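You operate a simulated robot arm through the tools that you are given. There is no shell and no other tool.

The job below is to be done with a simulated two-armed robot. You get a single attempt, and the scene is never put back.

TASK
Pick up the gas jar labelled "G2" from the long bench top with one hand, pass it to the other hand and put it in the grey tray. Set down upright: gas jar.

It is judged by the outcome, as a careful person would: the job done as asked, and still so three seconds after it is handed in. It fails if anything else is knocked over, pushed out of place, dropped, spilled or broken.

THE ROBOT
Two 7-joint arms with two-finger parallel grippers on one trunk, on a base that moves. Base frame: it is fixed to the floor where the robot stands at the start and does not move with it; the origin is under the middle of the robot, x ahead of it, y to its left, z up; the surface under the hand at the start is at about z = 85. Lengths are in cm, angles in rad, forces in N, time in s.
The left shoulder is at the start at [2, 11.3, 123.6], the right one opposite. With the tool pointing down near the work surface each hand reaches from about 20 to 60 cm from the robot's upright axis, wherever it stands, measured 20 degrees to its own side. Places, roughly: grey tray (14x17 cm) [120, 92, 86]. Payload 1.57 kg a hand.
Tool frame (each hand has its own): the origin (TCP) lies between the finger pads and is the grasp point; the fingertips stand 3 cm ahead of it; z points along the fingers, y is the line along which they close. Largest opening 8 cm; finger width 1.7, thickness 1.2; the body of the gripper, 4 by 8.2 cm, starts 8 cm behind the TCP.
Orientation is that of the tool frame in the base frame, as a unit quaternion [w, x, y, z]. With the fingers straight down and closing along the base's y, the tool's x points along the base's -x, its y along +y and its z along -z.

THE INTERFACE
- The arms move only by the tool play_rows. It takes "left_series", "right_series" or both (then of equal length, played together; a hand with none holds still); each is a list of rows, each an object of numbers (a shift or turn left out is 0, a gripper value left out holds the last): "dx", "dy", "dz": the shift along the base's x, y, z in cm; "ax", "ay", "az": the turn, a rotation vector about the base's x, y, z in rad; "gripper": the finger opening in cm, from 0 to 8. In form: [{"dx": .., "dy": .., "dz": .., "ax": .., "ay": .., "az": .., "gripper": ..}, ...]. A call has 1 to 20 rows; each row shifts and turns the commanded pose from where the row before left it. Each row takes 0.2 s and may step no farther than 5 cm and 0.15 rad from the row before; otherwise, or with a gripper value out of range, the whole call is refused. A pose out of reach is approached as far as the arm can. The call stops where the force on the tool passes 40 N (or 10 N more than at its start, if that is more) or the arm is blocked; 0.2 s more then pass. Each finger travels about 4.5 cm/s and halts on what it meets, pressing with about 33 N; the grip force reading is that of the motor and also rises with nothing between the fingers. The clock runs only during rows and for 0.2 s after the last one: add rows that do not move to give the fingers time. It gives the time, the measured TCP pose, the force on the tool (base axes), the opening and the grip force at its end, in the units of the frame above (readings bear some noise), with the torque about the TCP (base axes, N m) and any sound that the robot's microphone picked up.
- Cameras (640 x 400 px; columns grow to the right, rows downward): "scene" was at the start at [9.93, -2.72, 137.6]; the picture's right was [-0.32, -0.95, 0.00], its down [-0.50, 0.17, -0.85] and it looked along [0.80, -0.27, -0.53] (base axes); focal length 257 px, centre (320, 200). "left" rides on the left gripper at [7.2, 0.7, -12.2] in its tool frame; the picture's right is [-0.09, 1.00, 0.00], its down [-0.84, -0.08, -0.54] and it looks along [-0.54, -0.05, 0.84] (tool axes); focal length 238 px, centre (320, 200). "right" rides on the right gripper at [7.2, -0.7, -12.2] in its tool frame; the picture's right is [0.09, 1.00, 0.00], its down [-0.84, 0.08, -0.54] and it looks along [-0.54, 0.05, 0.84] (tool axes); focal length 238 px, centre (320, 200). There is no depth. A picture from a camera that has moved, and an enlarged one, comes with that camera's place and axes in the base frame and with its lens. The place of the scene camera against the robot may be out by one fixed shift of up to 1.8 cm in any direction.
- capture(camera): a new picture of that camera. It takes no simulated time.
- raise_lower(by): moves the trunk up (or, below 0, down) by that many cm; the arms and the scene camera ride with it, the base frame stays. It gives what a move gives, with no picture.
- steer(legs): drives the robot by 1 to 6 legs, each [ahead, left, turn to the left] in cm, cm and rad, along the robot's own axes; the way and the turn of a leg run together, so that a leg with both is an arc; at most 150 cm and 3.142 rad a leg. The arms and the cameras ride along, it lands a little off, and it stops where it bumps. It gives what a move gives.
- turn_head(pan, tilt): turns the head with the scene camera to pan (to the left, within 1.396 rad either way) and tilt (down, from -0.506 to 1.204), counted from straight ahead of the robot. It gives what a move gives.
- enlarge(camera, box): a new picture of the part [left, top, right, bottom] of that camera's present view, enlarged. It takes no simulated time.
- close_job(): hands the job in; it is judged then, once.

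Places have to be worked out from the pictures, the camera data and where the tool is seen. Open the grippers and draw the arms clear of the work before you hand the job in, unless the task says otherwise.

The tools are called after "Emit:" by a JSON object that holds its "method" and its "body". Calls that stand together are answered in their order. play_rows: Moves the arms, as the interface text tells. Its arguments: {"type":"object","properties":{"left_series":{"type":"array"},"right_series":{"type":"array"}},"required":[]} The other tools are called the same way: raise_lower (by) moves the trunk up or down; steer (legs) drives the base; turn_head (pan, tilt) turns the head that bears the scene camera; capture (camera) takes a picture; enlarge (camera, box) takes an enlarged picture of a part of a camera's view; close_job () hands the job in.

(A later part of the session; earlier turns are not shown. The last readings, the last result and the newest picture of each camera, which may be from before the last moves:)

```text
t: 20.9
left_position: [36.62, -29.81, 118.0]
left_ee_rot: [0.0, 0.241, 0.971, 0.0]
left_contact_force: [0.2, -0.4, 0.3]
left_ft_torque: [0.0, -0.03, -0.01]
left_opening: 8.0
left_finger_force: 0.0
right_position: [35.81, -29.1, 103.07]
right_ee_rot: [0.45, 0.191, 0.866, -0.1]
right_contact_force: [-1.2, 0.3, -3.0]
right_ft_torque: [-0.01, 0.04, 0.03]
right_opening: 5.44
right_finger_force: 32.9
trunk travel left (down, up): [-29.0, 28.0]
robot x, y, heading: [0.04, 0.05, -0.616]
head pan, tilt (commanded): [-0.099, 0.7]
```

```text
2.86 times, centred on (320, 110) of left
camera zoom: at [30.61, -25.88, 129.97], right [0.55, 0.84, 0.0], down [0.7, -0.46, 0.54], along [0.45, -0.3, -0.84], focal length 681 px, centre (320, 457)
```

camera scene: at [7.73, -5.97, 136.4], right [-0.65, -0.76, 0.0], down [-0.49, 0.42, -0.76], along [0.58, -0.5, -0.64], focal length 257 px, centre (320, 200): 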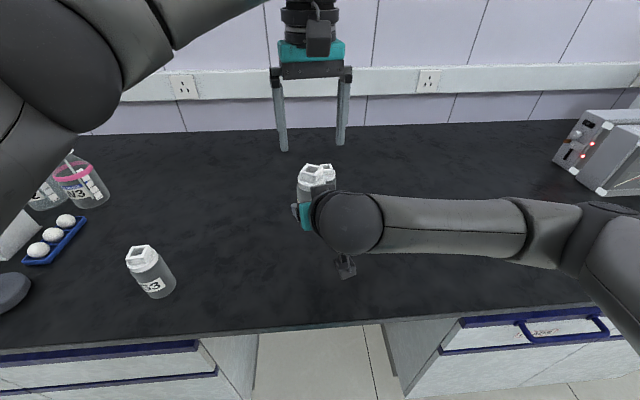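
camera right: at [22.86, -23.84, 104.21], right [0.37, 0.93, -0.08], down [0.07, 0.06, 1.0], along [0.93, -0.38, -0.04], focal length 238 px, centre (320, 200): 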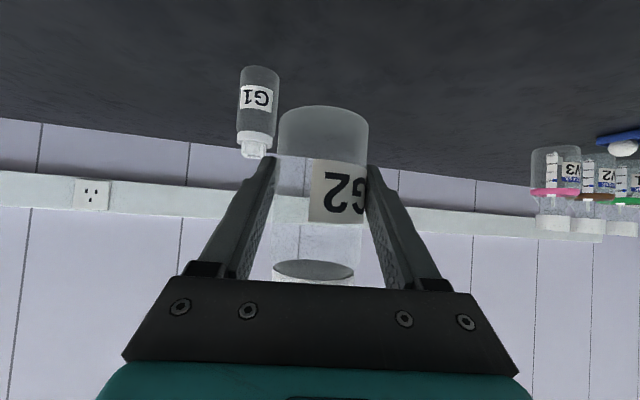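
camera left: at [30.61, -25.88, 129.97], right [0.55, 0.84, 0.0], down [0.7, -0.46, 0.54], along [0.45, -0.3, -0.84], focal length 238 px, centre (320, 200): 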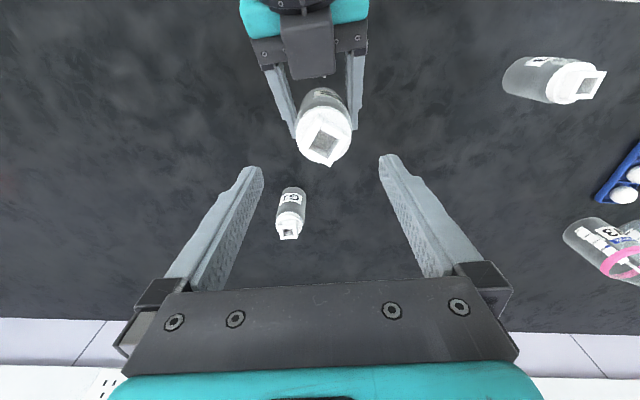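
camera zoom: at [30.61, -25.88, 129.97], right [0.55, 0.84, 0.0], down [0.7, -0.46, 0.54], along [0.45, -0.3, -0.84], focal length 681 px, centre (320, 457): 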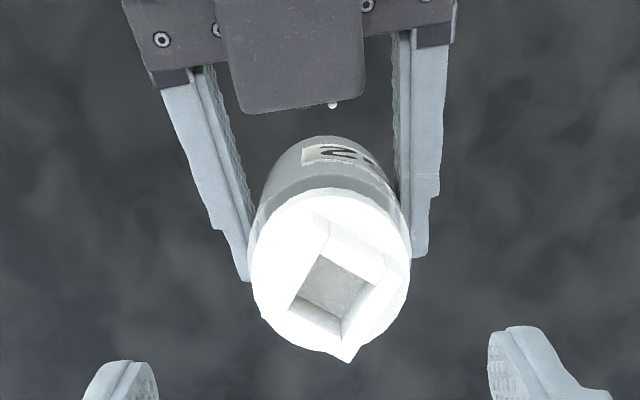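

The jar's axis is about (-0.48, +0.76) from the left TCP. I'll correct that and come partway down, then check before going lower.

Emit:
{"method": "play_rows", "body": {"left_series": [{"dx": -0.48, "dy": 0.76}, {"dz": -1.5}, {"dz": -1.5}, {}]}}

Emit:
{"method": "capture", "body": {"camera": "left"}}

Emit:
{"method": "enlarge", "body": {"camera": "scene", "box": [230, 80, 430, 250]}}

```text
t: 21.9
left_position: [36.13, -29.06, 114.85]
left_ee_rot: [0.0, 0.242, 0.97, 0.0]
left_contact_force: [0.0, 0.2, -0.2]
left_ft_torque: [0.01, 0.0, 0.0]
left_opening: 8.0
left_finger_force: 0.0
right_position: [35.89, -29.08, 103.09]
right_ee_rot: [0.45, 0.191, 0.866, -0.101]
right_contact_force: [0.6, -0.2, -1.6]
right_ft_torque: [0.01, 0.03, 0.04]
right_opening: 5.43
right_finger_force: 33.5
trunk travel left (down, up): [-29.0, 28.0]
robot x, y, heading: [0.02, -0.19, -0.613]
head pan, tilt (commanded): [-0.099, 0.7]
```

```text
taken
camera left: at [30.07, -25.05, 126.95], right [0.55, 0.84, 0.0], down [0.7, -0.46, 0.54], along [0.45, -0.3, -0.84], focal length 238 px, centre (320, 200)
```

left: 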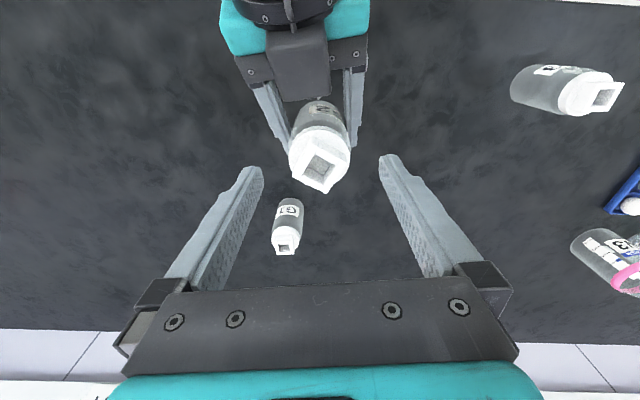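

```text
2.35 times, centred on (330, 165) of scene
camera zoom: at [7.72, -5.98, 136.4], right [-0.65, -0.76, 0.0], down [-0.49, 0.42, -0.76], along [0.58, -0.5, -0.64], focal length 605 px, centre (296, 282)
```

zoom: 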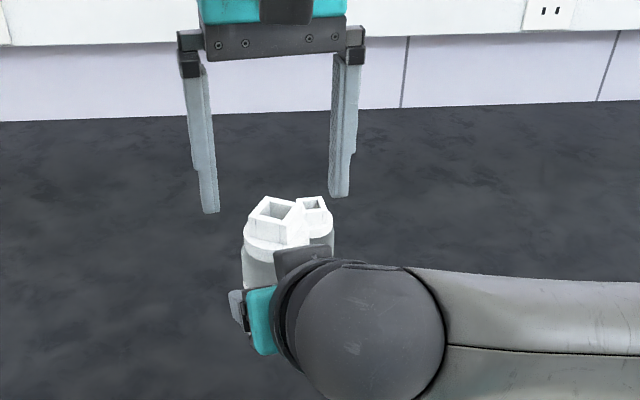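

Centred within about 0.1 cm. I'll lower the left hand so its fingertips sit beside the upper body, above the right fingers.

Emit:
{"method": "play_rows", "body": {"left_series": [{"dz": -1.6}, {"dz": -1.6}, {"dz": -1.7}, {"dz": -1.7}, {}]}}

Emit:
{"method": "capture", "body": {"camera": "left"}}

Emit:
{"method": "enlarge", "body": {"camera": "scene", "box": [230, 80, 430, 250]}}

Emit:
{"method": "capture", "body": {"camera": "right"}}

```text
t: 23.1
left_position: [35.87, -28.99, 108.27]
left_ee_rot: [0.0, 0.242, 0.97, 0.0]
left_contact_force: [-0.3, 0.1, 0.3]
left_ft_torque: [-0.02, 0.04, 0.03]
left_opening: 8.0
left_finger_force: 0.1
right_position: [35.9, -29.02, 103.02]
right_ee_rot: [0.449, 0.191, 0.867, -0.101]
right_contact_force: [0.7, -0.2, -2.1]
right_ft_torque: [0.03, 0.02, 0.02]
right_opening: 5.44
right_finger_force: 33.1
trunk travel left (down, up): [-29.0, 28.0]
robot x, y, heading: [-0.09, 0.24, -0.615]
head pan, tilt (commanded): [-0.099, 0.7]
```

```text
taken
camera left: at [29.83, -24.99, 120.42], right [0.55, 0.84, 0.0], down [0.7, -0.46, 0.54], along [0.45, -0.3, -0.84], focal length 238 px, centre (320, 200)
```

left: 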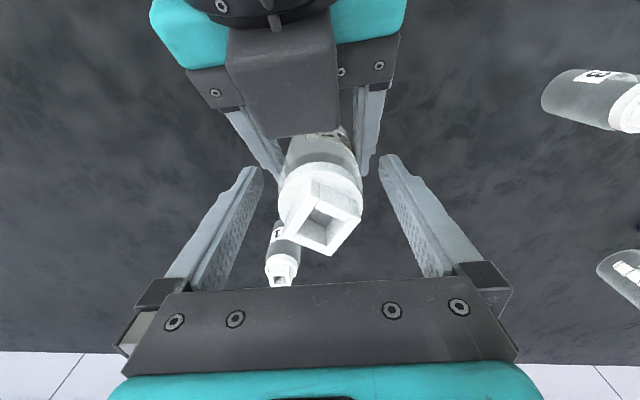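

```text
2.35 times, centred on (330, 165) of scene
camera zoom: at [7.72, -5.97, 136.4], right [-0.65, -0.76, 0.0], down [-0.49, 0.42, -0.76], along [0.58, -0.5, -0.64], focal length 605 px, centre (296, 282)
```

zoom: 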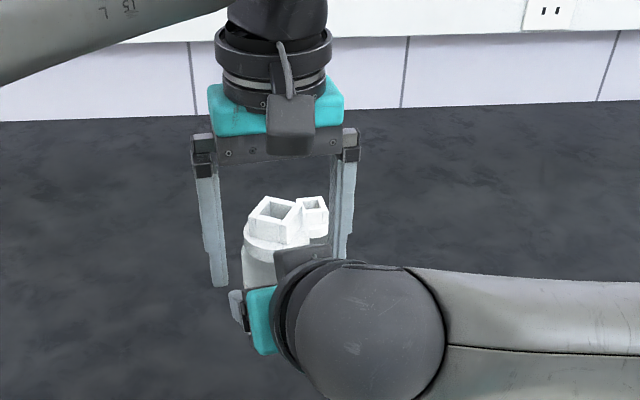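

```text
taken
camera right: at [22.87, -23.86, 104.22], right [0.37, 0.93, -0.08], down [0.07, 0.06, 1.0], along [0.93, -0.37, -0.04], focal length 238 px, centre (320, 200)
```

right: 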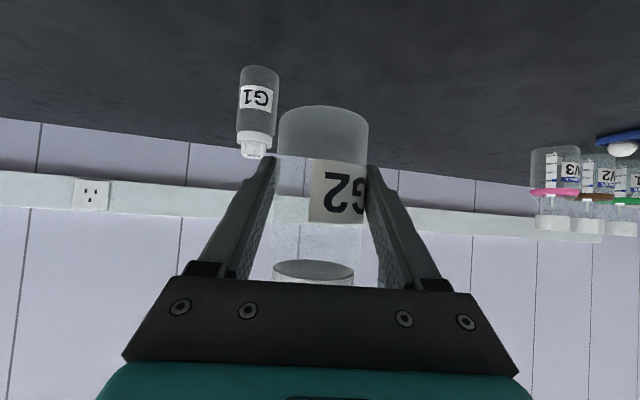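

Centred, and about 1 cm above the right fingers. I'll close the left gripper on the upper body while the right still holds.

Emit:
{"method": "play_rows", "body": {"left_series": [{"gripper": 6.5}, {"gripper": 5.5}, {"gripper": 4.0}, {"gripper": 4.0}, {"gripper": 4.0}, {}]}}

Emit:
{"method": "capture", "body": {"camera": "left"}}

Emit:
{"method": "enlarge", "body": {"camera": "scene", "box": [230, 80, 430, 250]}}

```text
t: 24.5
left_position: [35.93, -29.02, 108.32]
left_ee_rot: [0.0, 0.243, 0.97, 0.0]
left_contact_force: [-1.6, -4.7, -0.7]
left_ft_torque: [-0.17, 0.07, 0.02]
left_opening: 5.42
left_finger_force: 33.1
right_position: [35.93, -29.0, 103.07]
right_ee_rot: [0.451, 0.19, 0.866, -0.1]
right_contact_force: [2.4, 4.2, -1.3]
right_ft_torque: [0.01, 0.04, -0.02]
right_opening: 5.42
right_finger_force: 32.7
trunk travel left (down, up): [-29.0, 28.0]
robot x, y, heading: [-0.22, -0.15, -0.615]
head pan, tilt (commanded): [-0.099, 0.7]
```

```text
taken
camera left: at [29.83, -25.0, 120.45], right [0.55, 0.84, 0.0], down [0.7, -0.46, 0.54], along [0.45, -0.3, -0.84], focal length 238 px, centre (320, 200)
```

left: 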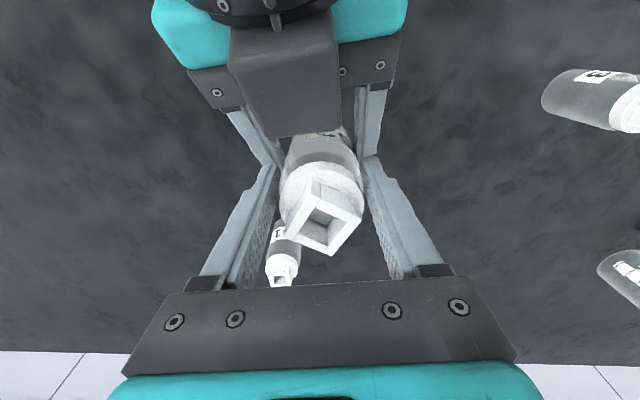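

```text
2.35 times, centred on (330, 165) of scene
camera zoom: at [7.73, -5.97, 136.4], right [-0.65, -0.76, 0.0], down [-0.49, 0.42, -0.76], along [0.58, -0.5, -0.64], focal length 605 px, centre (296, 282)
```

zoom: 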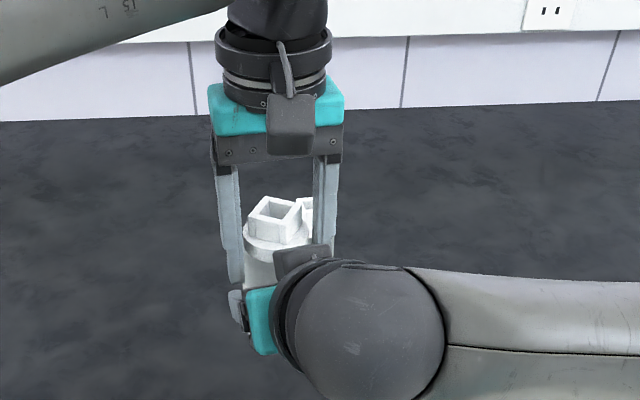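

Both hands hold it, with little force between the arms. I'll open the right gripper and check that the left keeps the jar.

Emit:
{"method": "play_rows", "body": {"right_series": [{"gripper": 6.0}, {"gripper": 7.0}, {"gripper": 8.0}, {"gripper": 8.0}, {}]}}

Emit:
{"method": "capture", "body": {"camera": "right"}}

Emit:
{"method": "capture", "body": {"camera": "left"}}

```text
t: 25.7
left_position: [35.84, -28.95, 108.37]
left_ee_rot: [0.0, 0.242, 0.97, 0.0]
left_contact_force: [-1.1, -0.5, 0.8]
left_ft_torque: [0.03, 0.01, 0.01]
left_opening: 5.43
left_finger_force: 33.1
right_position: [35.85, -29.14, 103.21]
right_ee_rot: [0.45, 0.191, 0.867, -0.101]
right_contact_force: [1.1, -0.7, 0.4]
right_ft_torque: [0.01, -0.02, 0.04]
right_opening: 8.0
right_finger_force: 0.1
trunk travel left (down, up): [-29.0, 28.0]
robot x, y, heading: [0.13, -0.13, -0.615]
head pan, tilt (commanded): [-0.099, 0.7]
```

```text
taken
camera right: at [22.87, -23.86, 104.22], right [0.37, 0.93, -0.08], down [0.07, 0.06, 1.0], along [0.93, -0.37, -0.04], focal length 238 px, centre (320, 200)
```

right: 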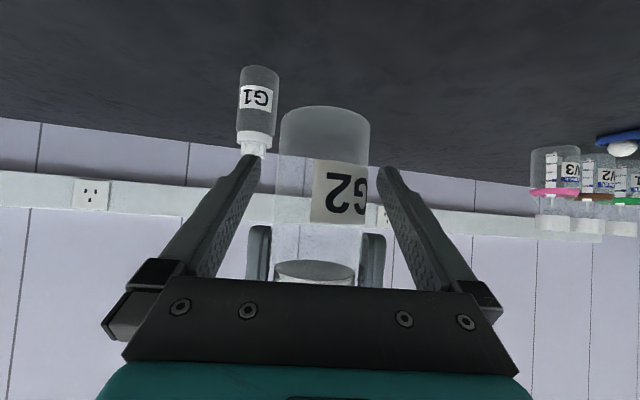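

```text
taken
camera left: at [29.85, -24.99, 120.45], right [0.55, 0.84, 0.0], down [0.7, -0.46, 0.54], along [0.45, -0.3, -0.84], focal length 238 px, centre (320, 200)
```

left: 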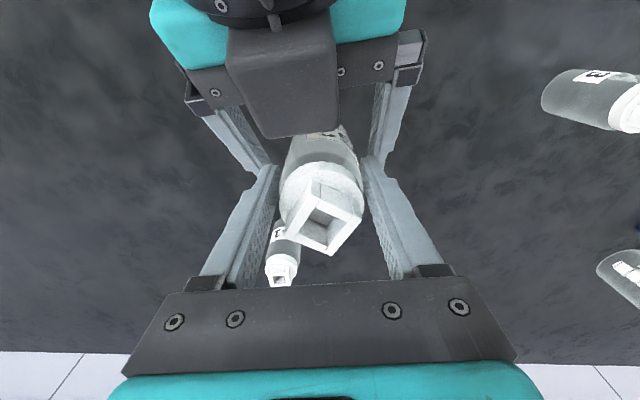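

The left hand holds the jar alone. I'll back the right hand straight out horizontally along its pointing direction.

Emit:
{"method": "play_rows", "body": {"right_series": [{"dx": -0.9, "dy": 0.42}, {"dx": -1.36, "dy": 0.63}, {"dx": -1.81, "dy": 0.85}, {"dx": -1.81, "dy": 0.85}, {"dx": -1.81, "dy": 0.85}, {}]}}

Emit:
{"method": "capture", "body": {"camera": "right"}}

Emit:
{"method": "capture", "body": {"camera": "scene"}}

Emit:
{"method": "capture", "body": {"camera": "left"}}

```text
t: 27.1
left_position: [35.75, -29.0, 108.36]
left_ee_rot: [0.001, 0.243, 0.97, 0.0]
left_contact_force: [0.0, 0.0, -0.2]
left_ft_torque: [0.01, 0.02, -0.02]
left_opening: 5.45
left_finger_force: 33.2
right_position: [28.19, -25.35, 103.36]
right_ee_rot: [0.451, 0.191, 0.866, -0.101]
right_contact_force: [-0.1, 0.5, 1.0]
right_ft_torque: [0.01, -0.01, 0.01]
right_opening: 7.98
right_finger_force: 0.1
trunk travel left (down, up): [-29.0, 28.0]
robot x, y, heading: [-0.07, -0.03, -0.61]
head pan, tilt (commanded): [-0.099, 0.7]
```

```text
taken
camera right: at [15.18, -20.18, 104.49], right [0.37, 0.93, -0.08], down [0.07, 0.06, 1.0], along [0.93, -0.38, -0.04], focal length 238 px, centre (320, 200)
```

right: 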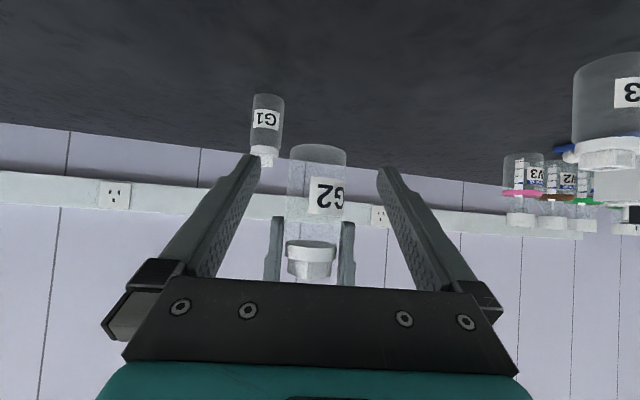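

```text
taken
camera scene: at [7.73, -5.98, 136.4], right [-0.65, -0.76, 0.0], down [-0.49, 0.42, -0.76], along [0.58, -0.5, -0.64], focal length 257 px, centre (320, 200)
```

scene: 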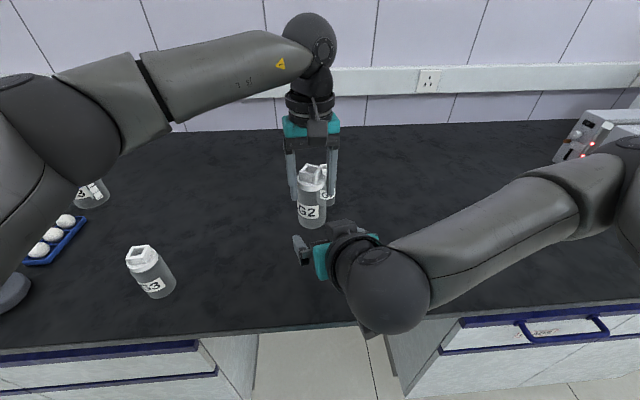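

```text
taken
camera left: at [29.85, -24.99, 120.44], right [0.55, 0.84, 0.0], down [0.7, -0.46, 0.54], along [0.45, -0.3, -0.84], focal length 238 px, centre (320, 200)
```

left: 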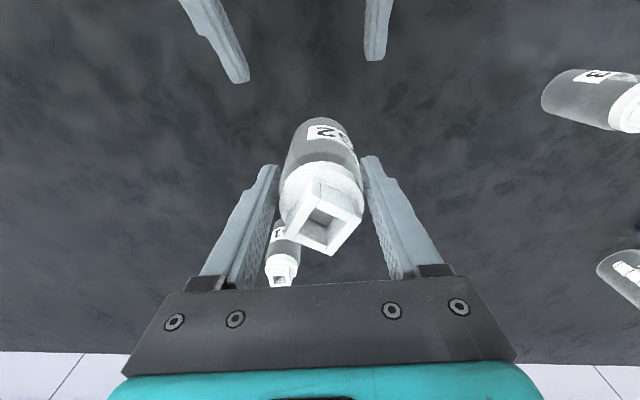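

Handover done: the left hand holds G2 upright and the right is clear. I'll park the right hand to its own side, pointing down and away from everything.

Emit:
{"method": "play_rows", "body": {"right_series": [{"dx": -1.16, "dy": -1.63}, {"dx": -1.16, "dy": -1.63, "dz": 0.5}, {"dx": -1.58, "dy": -1.7, "dz": 0.8, "ax": 0.0406, "ay": 0.087}, {"dx": -1.58, "dy": -1.7, "dz": 0.8, "ax": 0.0406, "ay": 0.087}, {"dx": -1.58, "dy": -1.7, "dz": 0.8, "ax": 0.0406, "ay": 0.087}, {"dx": -1.58, "dy": -1.7, "dz": 0.8, "ax": 0.0406, "ay": 0.087}, {"dx": -1.58, "dy": -1.7, "dz": 0.8, "ax": 0.0406, "ay": 0.087}, {"dx": -1.58, "dy": -1.7, "dz": 0.8, "ax": 0.0406, "ay": 0.087}, {"dx": -1.58, "dy": -1.7, "dz": 0.8, "ax": 0.0406, "ay": 0.087}, {"dx": -1.58, "dy": -1.7, "dz": 0.8, "ax": 0.0406, "ay": 0.087}, {"dx": -1.58, "dy": -1.7, "dz": 0.8, "ax": 0.0406, "ay": 0.087}, {"dx": -1.58, "dy": -1.7, "dz": 0.8, "ax": 0.0406, "ay": 0.087}, {"gripper": 5}, {}]}}

Emit:
{"method": "capture", "body": {"camera": "scene"}}

```text
t: 30.1
left_position: [35.84, -29.03, 108.39]
left_ee_rot: [0.0, 0.242, 0.97, 0.0]
left_contact_force: [-0.2, 0.3, 0.2]
left_ft_torque: [0.03, 0.02, 0.02]
left_opening: 5.43
left_finger_force: 32.6
right_position: [12.1, -46.29, 111.08]
right_ee_rot: [-0.001, 0.215, 0.977, 0.002]
right_contact_force: [0.7, -1.6, -0.1]
right_ft_torque: [0.01, -0.02, 0.02]
right_opening: 4.99
right_finger_force: 0.0
right hand out of reach, approached as far as the arm can: row 1, 2, 3
trunk travel left (down, up): [-29.0, 28.0]
robot x, y, heading: [-0.09, 0.07, -0.606]
head pan, tilt (commanded): [-0.099, 0.7]
```

```text
taken
camera scene: at [7.73, -5.98, 136.4], right [-0.65, -0.76, 0.0], down [-0.49, 0.42, -0.76], along [0.58, -0.5, -0.64], focal length 257 px, centre (320, 200)
```

scene: 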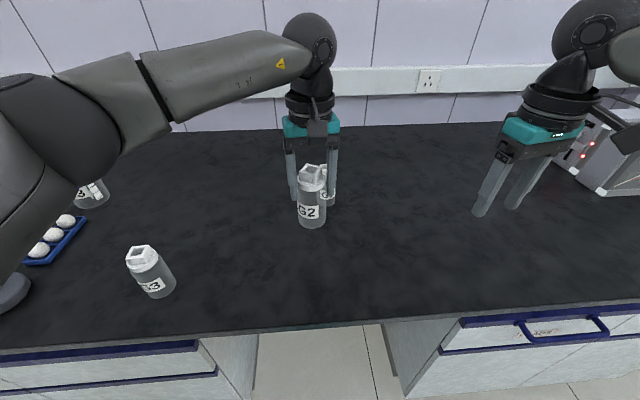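

The right arm is parked. I'll raise the left hand with the jar and draw it back toward the robot before driving.

Emit:
{"method": "play_rows", "body": {"left_series": [{"dz": 1.0}, {"dz": 1.5}, {"dz": 1.5}, {"dz": 1.5, "dx": -1.0, "dy": 0.7}, {"dz": 1.0, "dx": -1.3, "dy": 0.9}, {"dx": -1.4, "dy": 1.0}, {"dx": -1.4, "dy": 1.0}, {"dx": -1.4, "dy": 1.0}, {}]}}

Emit:
{"method": "turn_head", "body": {"pan": 1.2, "tilt": 0.45}}

Emit:
{"method": "capture", "body": {"camera": "scene"}}

Emit:
{"method": "capture", "body": {"camera": "left"}}

```text
t: 32.1
left_position: [29.74, -24.16, 115.0]
left_ee_rot: [0.001, 0.242, 0.97, 0.0]
left_contact_force: [0.5, -0.9, -1.8]
left_ft_torque: [0.0, 0.01, 0.01]
left_opening: 5.41
left_finger_force: 32.9
right_position: [12.1, -46.31, 110.74]
right_ee_rot: [0.0, 0.214, 0.977, 0.0]
right_contact_force: [-0.7, -0.4, 0.4]
right_ft_torque: [-0.01, 0.01, 0.0]
right_opening: 5.02
right_finger_force: 0.1
trunk travel left (down, up): [-29.0, 28.0]
robot x, y, heading: [-0.21, -0.18, -0.611]
head pan, tilt (commanded): [-0.099, 0.7]
```

```text
t: 33.5
left_position: [29.63, -24.39, 115.07]
left_ee_rot: [0.0, 0.241, 0.97, 0.0]
left_contact_force: [0.1, -0.1, -2.1]
left_ft_torque: [-0.01, 0.02, -0.01]
left_opening: 5.43
left_finger_force: 32.5
right_position: [12.09, -46.39, 110.97]
right_ee_rot: [0.0, 0.215, 0.977, 0.002]
right_contact_force: [-0.4, 0.0, 0.0]
right_ft_torque: [0.02, -0.03, -0.02]
right_opening: 5.01
right_finger_force: 0.1
trunk travel left (down, up): [-29.0, 28.0]
robot x, y, heading: [0.32, -0.2, -0.612]
head pan, tilt (commanded): [1.201, 0.45]
```

```text
taken
camera scene: at [8.94, 4.67, 138.61], right [0.55, -0.83, 0.0], down [-0.36, -0.24, -0.9], along [0.75, 0.5, -0.44], focal length 257 px, centre (320, 200)
```

scene: 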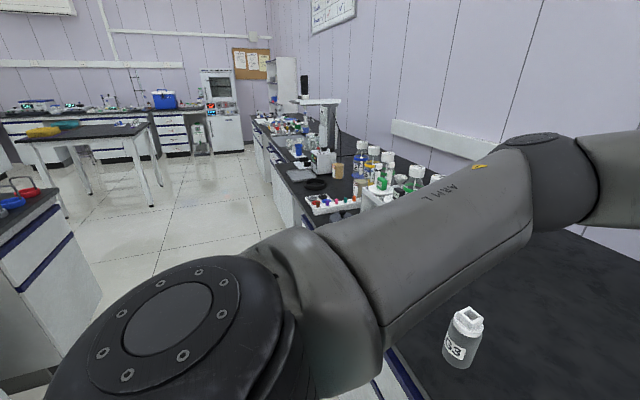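

```text
taken
camera left: at [23.66, -20.29, 127.05], right [0.55, 0.84, 0.0], down [0.7, -0.46, 0.54], along [0.45, -0.3, -0.84], focal length 238 px, centre (320, 200)
```

left: 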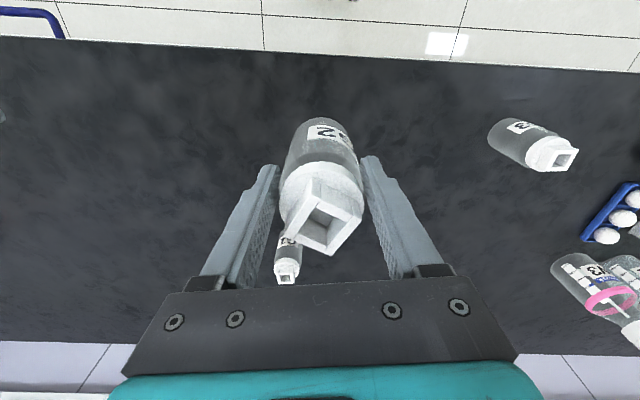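

The tray is now visible near (300, 174) in the scene view. I'll zoom in on it and its surroundings.

Emit:
{"method": "enlarge", "body": {"camera": "scene", "box": [245, 100, 405, 220]}}

Emit:
{"method": "enlarge", "body": {"camera": "scene", "box": [270, 150, 350, 200]}}

```text
3.33 times, centred on (325, 160) of scene
camera zoom: at [8.94, 4.67, 138.61], right [0.55, -0.83, 0.0], down [-0.36, -0.24, -0.9], along [0.75, 0.5, -0.44], focal length 856 px, centre (303, 333)
```

zoom: 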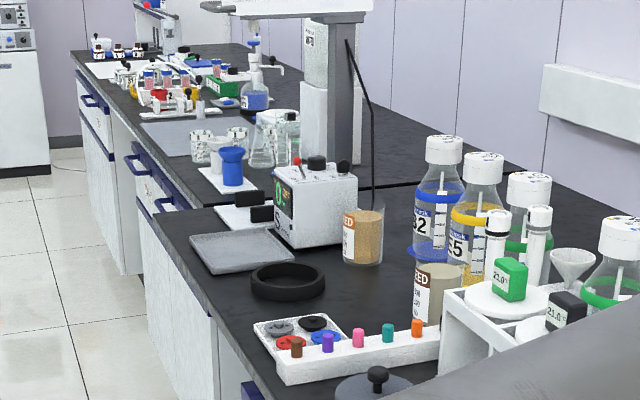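

```text
8.00 times, centred on (310, 175) of scene
camera zoom: at [8.94, 4.67, 138.61], right [0.55, -0.83, 0.0], down [-0.36, -0.24, -0.9], along [0.75, 0.5, -0.44], focal length 2056 px, centre (400, 400)
```

zoom: 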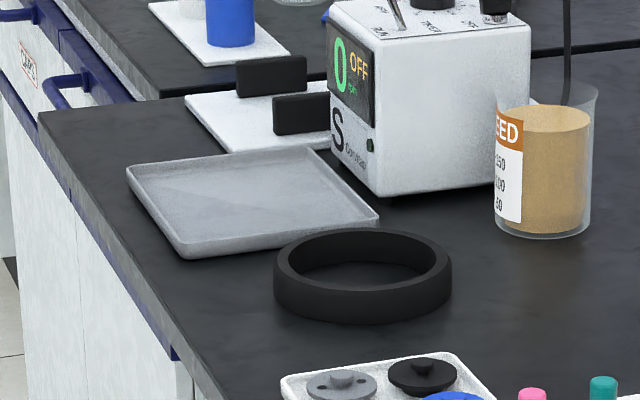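

The tray is shallow and sits near the bench front, with a stirrer unit behind it and a black ring beside it, so lowering the jar straight down will suit it. I'll back away from the bench and drive left along the aisle, which looks clear.

Emit:
{"method": "steer", "body": {"legs": [[-18, 0, 0], [0, 60, 0]]}}

Emit:
{"method": "capture", "body": {"camera": "scene"}}

Emit:
{"method": "capture", "body": {"camera": "left"}}

```text
t: 38.0
left_position: [49.21, 36.59, 114.93]
left_ee_rot: [0.0, 0.227, 0.974, -0.001]
left_contact_force: [-0.2, 0.2, -2.1]
left_ft_torque: [-0.01, -0.01, 0.0]
left_opening: 5.42
left_finger_force: 32.5
right_position: [32.28, 13.99, 110.95]
right_ee_rot: [0.0, 0.2, 0.98, 0.001]
right_contact_force: [0.3, -0.1, 0.0]
right_ft_torque: [0.0, 0.03, 0.04]
right_opening: 5.0
right_finger_force: 0.0
trunk travel left (down, up): [-29.0, 28.0]
robot x, y, heading: [19.11, 59.83, -0.585]
head pan, tilt (commanded): [1.201, 0.45]
```

```text
taken
camera scene: at [27.59, 64.88, 138.61], right [0.58, -0.81, 0.0], down [-0.35, -0.25, -0.9], along [0.73, 0.52, -0.44], focal length 257 px, centre (320, 200)
```

scene: 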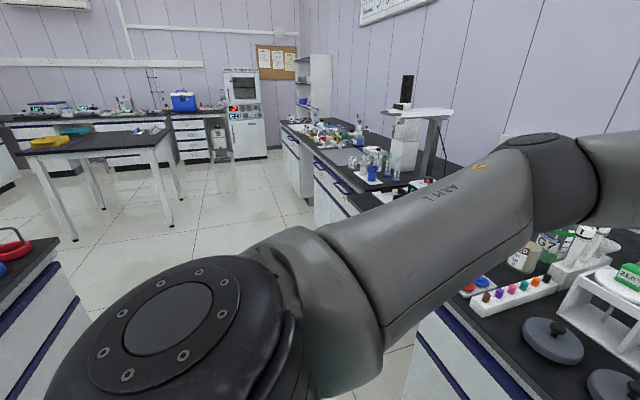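

```text
taken
camera left: at [43.06, 40.38, 127.05], right [0.52, 0.85, 0.0], down [0.72, -0.44, 0.54], along [0.46, -0.28, -0.84], focal length 238 px, centre (320, 200)
```

left: 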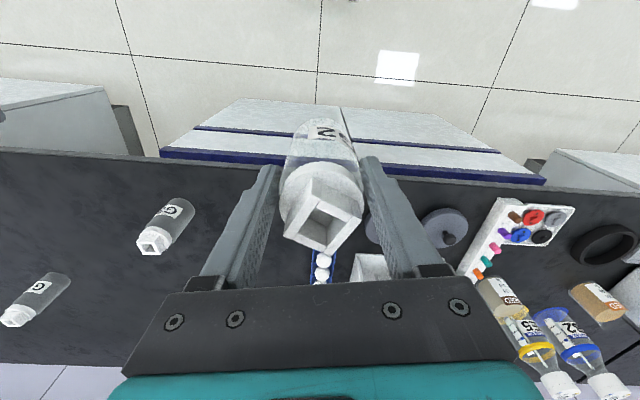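

Good progress with a small heading drift. I'll correct the heading and go on left until the tray is ahead of the left arm.

Emit:
{"method": "steer", "body": {"legs": [[0, 0, -0.03], [0, 68, 0]]}}

Emit:
{"method": "turn_head", "body": {"pan": 0.15, "tilt": 0.6}}

Emit:
{"method": "capture", "body": {"camera": "scene"}}

Emit:
{"method": "capture", "body": {"camera": "left"}}

```text
t: 42.2
left_position: [87.6, 92.03, 115.01]
left_ee_rot: [0.0, 0.238, 0.971, 0.0]
left_contact_force: [0.2, 1.7, -1.5]
left_ft_torque: [0.04, 0.02, 0.03]
left_opening: 5.41
left_finger_force: 32.9
right_position: [70.18, 69.73, 110.79]
right_ee_rot: [0.001, 0.211, 0.978, 0.001]
right_contact_force: [0.3, 1.1, 0.1]
right_ft_torque: [-0.01, 0.01, -0.03]
right_opening: 4.98
right_finger_force: 0.1
trunk travel left (down, up): [-29.0, 28.0]
robot x, y, heading: [57.72, 115.8, -0.604]
head pan, tilt (commanded): [1.201, 0.45]
```

```text
t: 43.5
left_position: [87.62, 91.97, 114.98]
left_ee_rot: [0.0, 0.239, 0.971, 0.0]
left_contact_force: [0.0, 0.3, -2.9]
left_ft_torque: [-0.01, 0.03, 0.01]
left_opening: 5.43
left_finger_force: 32.8
right_position: [70.38, 69.72, 110.8]
right_ee_rot: [0.0, 0.212, 0.977, 0.001]
right_contact_force: [0.1, -0.1, -0.4]
right_ft_torque: [-0.01, 0.0, 0.01]
right_opening: 4.98
right_finger_force: 0.0
trunk travel left (down, up): [-29.0, 28.0]
robot x, y, heading: [57.63, 116.0, -0.602]
head pan, tilt (commanded): [0.15, 0.6]
```

```text
taken
camera scene: at [66.99, 111.69, 137.26], right [-0.44, -0.9, 0.0], down [-0.51, 0.25, -0.83], along [0.74, -0.36, -0.56], focal length 257 px, centre (320, 200)
```

scene: 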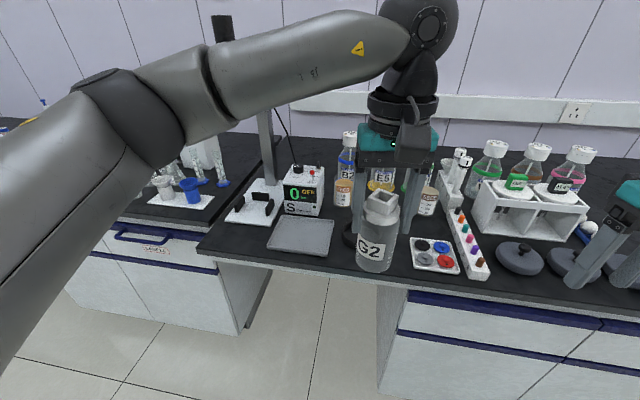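

```text
taken
camera left: at [81.56, 95.88, 127.04], right [0.54, 0.84, 0.0], down [0.71, -0.46, 0.54], along [0.46, -0.29, -0.84], focal length 238 px, centre (320, 200)
```

left: 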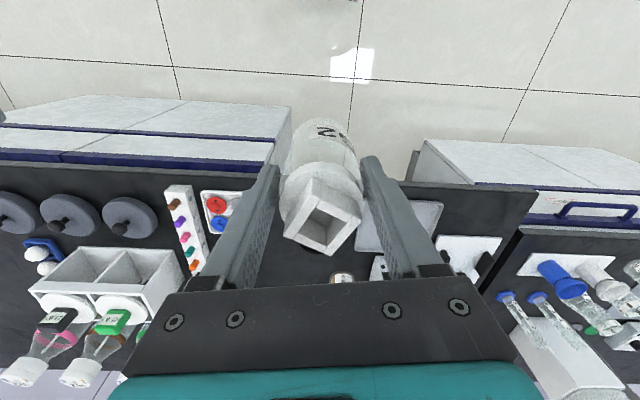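

The tray, stirrer, ring and neighbouring items are all visible. Before moving forward I'll check to the left, where a tall stand may have an overhead arm near my left elbow.

Emit:
{"method": "turn_head", "body": {"pan": 0.75, "tilt": 0.35}}

Emit:
{"method": "capture", "body": {"camera": "scene"}}

Emit:
{"method": "turn_head", "body": {"pan": 0.2, "tilt": 0.3}}

Emit:
{"method": "capture", "body": {"camera": "scene"}}

```text
t: 44.5
left_position: [87.74, 91.88, 114.93]
left_ee_rot: [0.0, 0.238, 0.971, 0.0]
left_contact_force: [-0.4, -0.3, -2.8]
left_ft_torque: [0.01, 0.01, -0.01]
left_opening: 5.41
left_finger_force: 32.6
right_position: [70.23, 69.7, 110.92]
right_ee_rot: [0.0, 0.211, 0.977, 0.001]
right_contact_force: [0.9, 0.2, 0.5]
right_ft_torque: [0.0, -0.01, -0.01]
right_opening: 5.02
right_finger_force: 0.1
trunk travel left (down, up): [-29.0, 28.0]
robot x, y, heading: [57.69, 115.95, -0.601]
head pan, tilt (commanded): [0.75, 0.351]
```

```text
taken
camera scene: at [68.26, 116.91, 139.53], right [0.15, -0.99, 0.0], down [-0.34, -0.05, -0.94], along [0.93, 0.14, -0.34], focal length 257 px, centre (320, 200)
```

scene: 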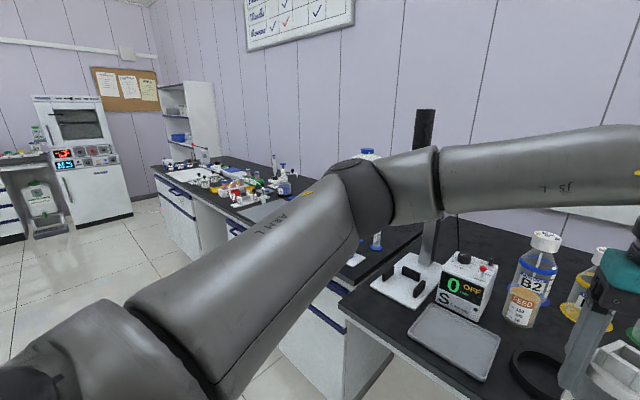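

```text
t: 45.4
left_position: [87.69, 91.95, 114.94]
left_ee_rot: [0.0, 0.239, 0.971, 0.0]
left_contact_force: [0.4, -0.3, -2.3]
left_ft_torque: [0.01, 0.02, -0.01]
left_opening: 5.42
left_finger_force: 33.3
right_position: [70.27, 69.77, 110.77]
right_ee_rot: [0.0, 0.211, 0.977, 0.002]
right_contact_force: [-0.2, -0.4, -0.1]
right_ft_torque: [0.02, -0.03, 0.0]
right_opening: 5.0
right_finger_force: 0.1
trunk travel left (down, up): [-29.0, 28.0]
robot x, y, heading: [57.58, 115.93, -0.608]
head pan, tilt (commanded): [0.201, 0.3]
```

```text
taken
camera scene: at [67.64, 111.9, 140.01], right [-0.39, -0.92, 0.0], down [-0.27, 0.12, -0.96], along [0.88, -0.37, -0.3], focal length 257 px, centre (320, 200)
```

scene: 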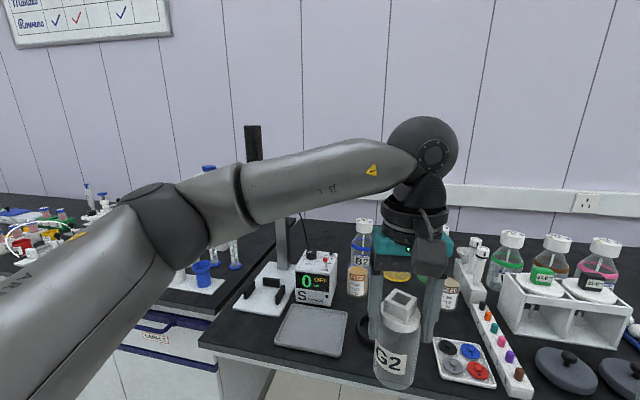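

The stand's boom tip works out near (131, 105) at z ≈ 125, which leaves the left forearm clear by roughly 9 cm or more. The stirrer's front is about 9 cm behind the tray centre. I'll drive forward to bring the tray into reach.

Emit:
{"method": "steer", "body": {"legs": [[17.5, 0, 0]]}}

Emit:
{"method": "turn_head", "body": {"pan": 0.2, "tilt": 0.7}}

Emit:
{"method": "capture", "body": {"camera": "scene"}}

Emit:
{"method": "capture", "body": {"camera": "left"}}

```text
t: 46.9
left_position: [102.14, 81.71, 114.98]
left_ee_rot: [0.001, 0.239, 0.971, 0.0]
left_contact_force: [0.6, -0.3, -2.1]
left_ft_torque: [0.03, 0.04, -0.03]
left_opening: 5.42
left_finger_force: 32.8
right_position: [84.73, 59.56, 110.67]
right_ee_rot: [0.0, 0.212, 0.977, 0.001]
right_contact_force: [-0.3, 0.6, 0.3]
right_ft_torque: [0.0, 0.0, 0.04]
right_opening: 5.0
right_finger_force: 0.1
trunk travel left (down, up): [-29.0, 28.0]
robot x, y, heading: [72.45, 106.3, -0.604]
head pan, tilt (commanded): [0.201, 0.3]
```

```text
t: 47.8
left_position: [102.01, 81.85, 114.8]
left_ee_rot: [0.0, 0.239, 0.971, 0.0]
left_contact_force: [-0.7, -0.2, -2.7]
left_ft_torque: [0.02, -0.02, 0.0]
left_opening: 5.39
left_finger_force: 33.2
right_position: [84.62, 59.62, 110.99]
right_ee_rot: [0.0, 0.212, 0.977, 0.002]
right_contact_force: [0.2, 0.0, 1.0]
right_ft_torque: [-0.02, 0.01, 0.01]
right_opening: 5.0
right_finger_force: 0.0
trunk travel left (down, up): [-29.0, 28.0]
robot x, y, heading: [72.31, 105.93, -0.61]
head pan, tilt (commanded): [0.201, 0.7]
```

```text
taken
camera scene: at [81.36, 102.19, 136.4], right [-0.39, -0.92, 0.0], down [-0.59, 0.25, -0.77], along [0.7, -0.3, -0.64], focal length 257 px, centre (320, 200)
```

scene: 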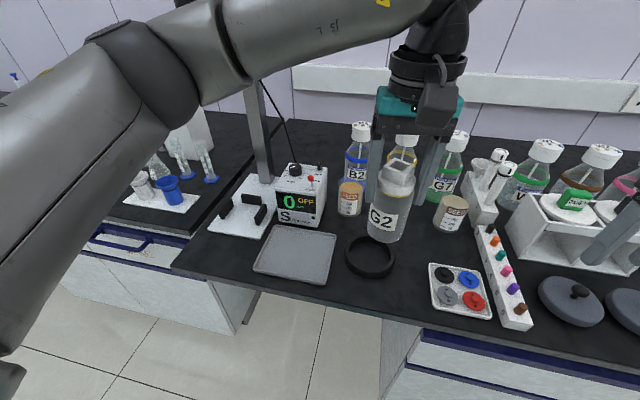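

```text
taken
camera left: at [96.03, 85.82, 127.04], right [0.54, 0.84, 0.0], down [0.7, -0.46, 0.54], along [0.46, -0.29, -0.84], focal length 238 px, centre (320, 200)
```

left: 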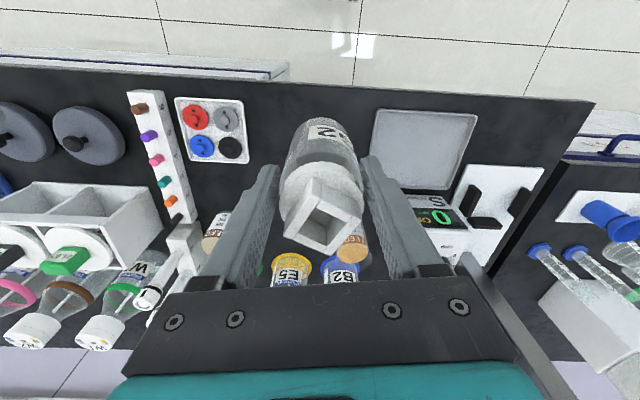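

The tray centre works out at about (119.4, 92.6) from both cameras. I'll carry the jar over it at the present height.

Emit:
{"method": "play_rows", "body": {"left_series": [{"dx": 1.4, "dy": 0.9}, {"dx": 2.3, "dy": 1.45}, {"dx": 2.3, "dy": 1.45}, {"dx": 2.3, "dy": 1.45}, {"dx": 2.3, "dy": 1.45}, {"dx": 2.3, "dy": 1.45}, {"dx": 2.3, "dy": 1.4}, {"dx": 1.9, "dy": 1.2}, {}]}}

Emit:
{"method": "capture", "body": {"camera": "scene"}}

Emit:
{"method": "capture", "body": {"camera": "left"}}

```text
t: 49.8
left_position: [119.14, 92.6, 115.01]
left_ee_rot: [0.001, 0.24, 0.971, 0.001]
left_contact_force: [-0.3, 0.5, -2.6]
left_ft_torque: [-0.02, 0.0, 0.01]
left_opening: 5.41
left_finger_force: 32.2
right_position: [84.62, 59.7, 110.96]
right_ee_rot: [0.001, 0.212, 0.977, 0.001]
right_contact_force: [-0.5, 0.4, 0.7]
right_ft_torque: [0.01, 0.0, 0.02]
right_opening: 5.02
right_finger_force: 0.1
trunk travel left (down, up): [-29.0, 28.0]
robot x, y, heading: [72.08, 106.24, -0.607]
head pan, tilt (commanded): [0.201, 0.7]
```

```text
taken
camera scene: at [81.35, 102.18, 136.4], right [-0.39, -0.92, 0.0], down [-0.59, 0.25, -0.76], along [0.7, -0.3, -0.64], focal length 257 px, centre (320, 200)
```

scene: 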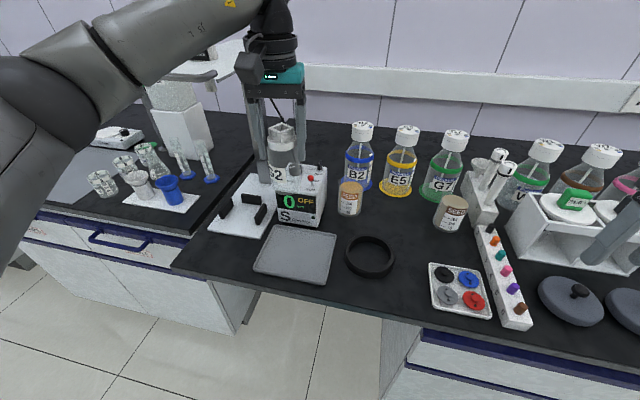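

```text
taken
camera left: at [113.11, 96.59, 127.01], right [0.54, 0.84, 0.0], down [0.7, -0.46, 0.54], along [0.46, -0.29, -0.84], focal length 238 px, centre (320, 200)
```

left: 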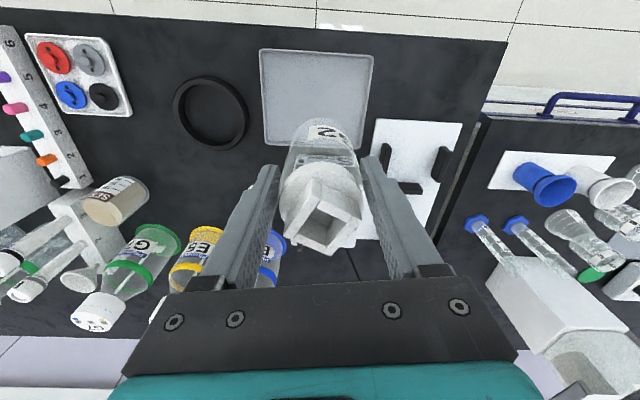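

All four tray corners put its centre at about (119.6, 92.2). I'll shift slightly, lower to about z = 100 and check again.

Emit:
{"method": "play_rows", "body": {"left_series": [{"dx": 0.4, "dy": -0.35}, {"dz": -2}, {"dz": -2}, {"dz": -2}, {"dz": -2}, {"dz": -2}, {"dz": -2}, {"dz": -2}, {"dz": -1}, {}]}}

Emit:
{"method": "capture", "body": {"camera": "scene"}}

Emit:
{"method": "capture", "body": {"camera": "left"}}

```text
t: 52.0
left_position: [119.51, 92.36, 99.87]
left_ee_rot: [0.0, 0.24, 0.971, 0.0]
left_contact_force: [0.8, -0.2, -1.7]
left_ft_torque: [0.02, 0.03, 0.04]
left_opening: 5.4
left_finger_force: 32.8
right_position: [84.57, 59.66, 110.89]
right_ee_rot: [0.0, 0.212, 0.977, 0.001]
right_contact_force: [-0.1, 1.2, -0.4]
right_ft_torque: [0.03, 0.01, 0.04]
right_opening: 4.97
right_finger_force: 0.0
trunk travel left (down, up): [-29.0, 28.0]
robot x, y, heading: [72.41, 106.02, -0.6]
head pan, tilt (commanded): [0.201, 0.7]
```

```text
taken
camera scene: at [81.36, 102.19, 136.4], right [-0.39, -0.92, 0.0], down [-0.59, 0.25, -0.76], along [0.7, -0.3, -0.64], focal length 257 px, centre (320, 200)
```

scene: 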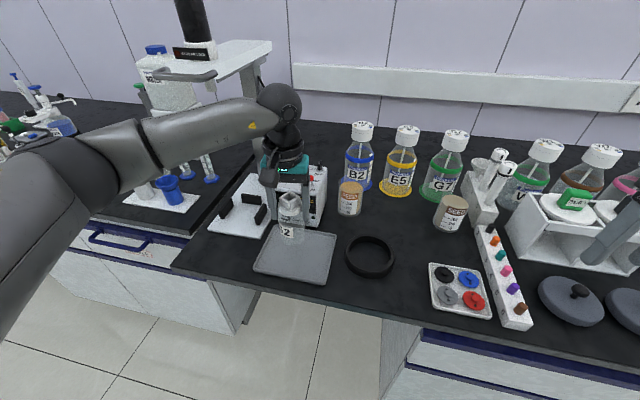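

```text
taken
camera left: at [113.49, 96.24, 111.91], right [0.54, 0.84, 0.0], down [0.7, -0.46, 0.54], along [0.46, -0.29, -0.84], focal length 238 px, centre (320, 200)
```

left: 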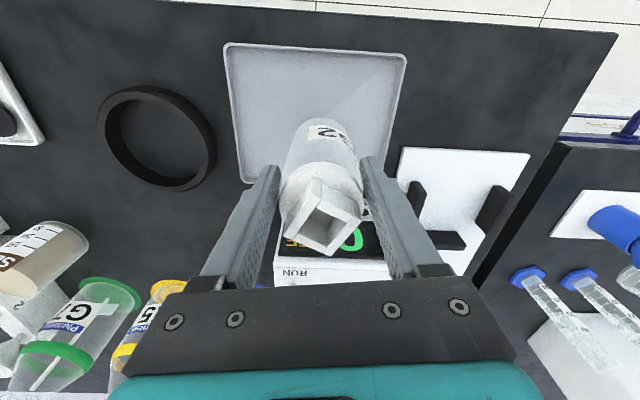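

The jar is centred over the tray and clear of the stirrer and ring. I'll lower to just above the tray floor, then go down in small steps watching the force.

Emit:
{"method": "play_rows", "body": {"left_series": [{"dz": -1.5}, {"dz": -1.3}, {"dz": -0.4}, {}]}}

Emit:
{"method": "enlarge", "body": {"camera": "scene", "box": [230, 150, 390, 300]}}

```text
t: 53.0
left_position: [119.69, 92.36, 96.68]
left_ee_rot: [0.0, 0.24, 0.971, 0.001]
left_contact_force: [0.0, -0.3, -2.8]
left_ft_torque: [-0.01, 0.0, -0.01]
left_opening: 5.4
left_finger_force: 32.8
right_position: [84.61, 59.7, 110.92]
right_ee_rot: [0.001, 0.211, 0.977, 0.001]
right_contact_force: [0.6, 0.3, 0.1]
right_ft_torque: [-0.02, -0.01, -0.01]
right_opening: 4.97
right_finger_force: 0.0
trunk travel left (down, up): [-29.0, 28.0]
robot x, y, heading: [72.24, 105.9, -0.605]
head pan, tilt (commanded): [0.201, 0.7]
```

```text
2.67 times, centred on (310, 225) of scene
camera zoom: at [81.36, 102.2, 136.4], right [-0.39, -0.92, 0.0], down [-0.59, 0.25, -0.76], along [0.7, -0.3, -0.64], focal length 685 px, centre (347, 133)
```

zoom: 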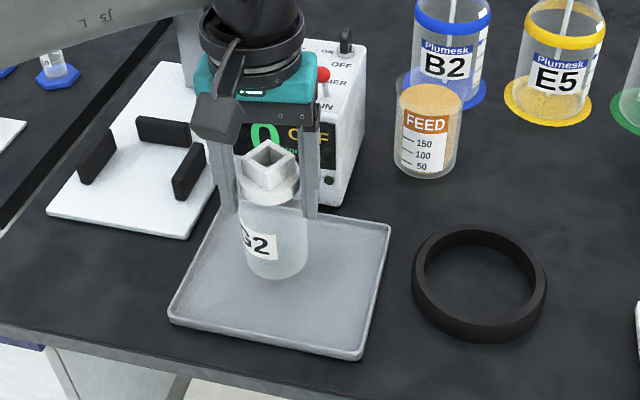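

About 1 cm left to go, force steady at the jar's weight. Lowering in small steps.

Emit:
{"method": "play_rows", "body": {"left_series": [{"dz": -0.25}, {"dz": -0.25}, {}]}}

Emit:
{"method": "enlarge", "body": {"camera": "scene", "box": [230, 150, 390, 300]}}

```text
t: 53.8
left_position: [119.5, 92.41, 96.28]
left_ee_rot: [0.001, 0.24, 0.971, 0.0]
left_contact_force: [0.4, 0.6, -1.9]
left_ft_torque: [0.01, 0.02, 0.03]
left_opening: 5.4
left_finger_force: 33.1
right_position: [84.6, 59.64, 110.93]
right_ee_rot: [0.001, 0.211, 0.977, 0.0]
right_contact_force: [-0.5, 0.3, 0.0]
right_ft_torque: [-0.02, 0.03, -0.02]
right_opening: 5.01
right_finger_force: 0.1
trunk travel left (down, up): [-29.0, 28.0]
robot x, y, heading: [72.35, 105.65, -0.612]
head pan, tilt (commanded): [0.201, 0.7]
```

```text
2.67 times, centred on (310, 225) of scene
camera zoom: at [81.36, 102.2, 136.4], right [-0.39, -0.92, 0.0], down [-0.59, 0.25, -0.76], along [0.7, -0.3, -0.64], focal length 685 px, centre (347, 133)
```

zoom: 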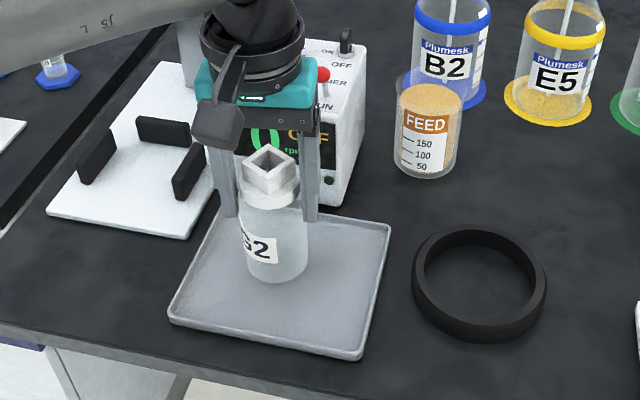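

No contact yet. Continuing down in quarter-centimetre steps.

Emit:
{"method": "play_rows", "body": {"left_series": [{"dz": -0.2}, {"dz": -0.2}, {}]}}

```text
t: 54.6
left_position: [119.65, 92.35, 95.91]
left_ee_rot: [0.0, 0.239, 0.971, 0.0]
left_contact_force: [0.1, -0.1, -2.9]
left_ft_torque: [0.02, 0.01, 0.01]
left_opening: 5.41
left_finger_force: 33.2
right_position: [84.66, 59.84, 110.74]
right_ee_rot: [0.0, 0.211, 0.977, 0.001]
right_contact_force: [0.6, -0.6, -0.4]
right_ft_torque: [0.02, -0.01, 0.0]
right_opening: 4.99
right_finger_force: 0.1
trunk travel left (down, up): [-29.0, 28.0]
robot x, y, heading: [72.02, 105.82, -0.605]
head pan, tilt (commanded): [0.201, 0.7]
```

Force is still only the jar's weight, so the base hasn't touched. Two more small steps.

Emit:
{"method": "play_rows", "body": {"left_series": [{"dz": -0.15}, {"dz": -0.15}, {}]}}

```text
t: 55.4
left_position: [119.53, 92.27, 95.58]
left_ee_rot: [0.0, 0.239, 0.971, 0.0]
left_contact_force: [0.2, -0.9, -2.8]
left_ft_torque: [0.03, 0.05, -0.01]
left_opening: 5.4
left_finger_force: 33.4
right_position: [84.54, 59.64, 110.72]
right_ee_rot: [0.0, 0.212, 0.977, 0.001]
right_contact_force: [-0.8, -0.4, 0.3]
right_ft_torque: [0.01, 0.0, 0.04]
right_opening: 5.0
right_finger_force: 0.0
trunk travel left (down, up): [-29.0, 28.0]
robot x, y, heading: [72.36, 106.28, -0.612]
head pan, tilt (commanded): [0.201, 0.7]
```

Still hanging free; continuing in 0.15 cm steps.

Emit:
{"method": "play_rows", "body": {"left_series": [{"dz": -0.15}, {"dz": -0.1}, {}]}}

Emit:
{"method": "enlarge", "body": {"camera": "scene", "box": [250, 190, 350, 300]}}

```text
t: 56.2
left_position: [119.58, 92.21, 95.4]
left_ee_rot: [0.0, 0.239, 0.971, 0.001]
left_contact_force: [0.1, 0.5, -2.8]
left_ft_torque: [0.01, -0.04, -0.01]
left_opening: 5.42
left_finger_force: 33.0
right_position: [84.66, 59.71, 110.89]
right_ee_rot: [0.0, 0.212, 0.977, 0.002]
right_contact_force: [-0.9, -0.2, -0.1]
right_ft_torque: [0.01, 0.01, 0.04]
right_opening: 5.02
right_finger_force: 0.1
trunk travel left (down, up): [-29.0, 28.0]
robot x, y, heading: [72.15, 106.32, -0.606]
head pan, tilt (commanded): [0.201, 0.7]
```

```text
3.64 times, centred on (300, 245) of scene
camera zoom: at [81.36, 102.2, 136.4], right [-0.39, -0.92, 0.0], down [-0.59, 0.25, -0.76], along [0.7, -0.3, -0.64], focal length 934 px, centre (393, 36)
```

zoom: 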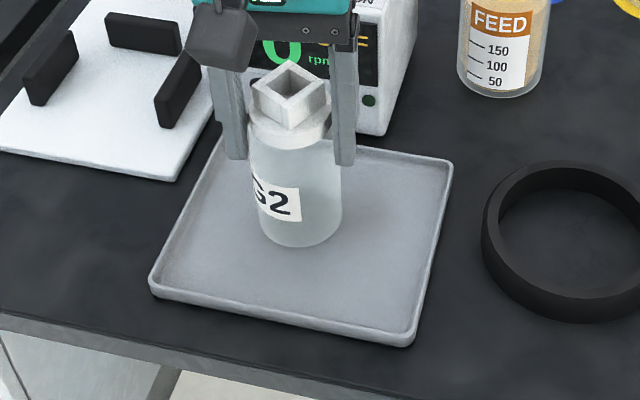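

The base looks nearly on the floor. Two more small steps, watching for the force to change.

Emit:
{"method": "play_rows", "body": {"left_series": [{"dz": -0.12}, {"dz": -0.12}, {}]}}

```text
t: 57.0
left_position: [119.7, 92.27, 95.09]
left_ee_rot: [0.0, 0.239, 0.971, -0.001]
left_contact_force: [-1.1, 1.2, 8.0]
left_ft_torque: [0.25, 0.16, 0.01]
left_opening: 5.4
left_finger_force: 33.4
right_position: [84.58, 59.71, 110.97]
right_ee_rot: [0.0, 0.212, 0.977, 0.0]
right_contact_force: [0.3, -0.2, 0.5]
right_ft_torque: [-0.01, 0.03, 0.02]
right_opening: 5.0
right_finger_force: 0.0
trunk travel left (down, up): [-29.0, 28.0]
robot x, y, heading: [71.97, 105.99, -0.606]
head pan, tilt (commanded): [0.201, 0.7]
```

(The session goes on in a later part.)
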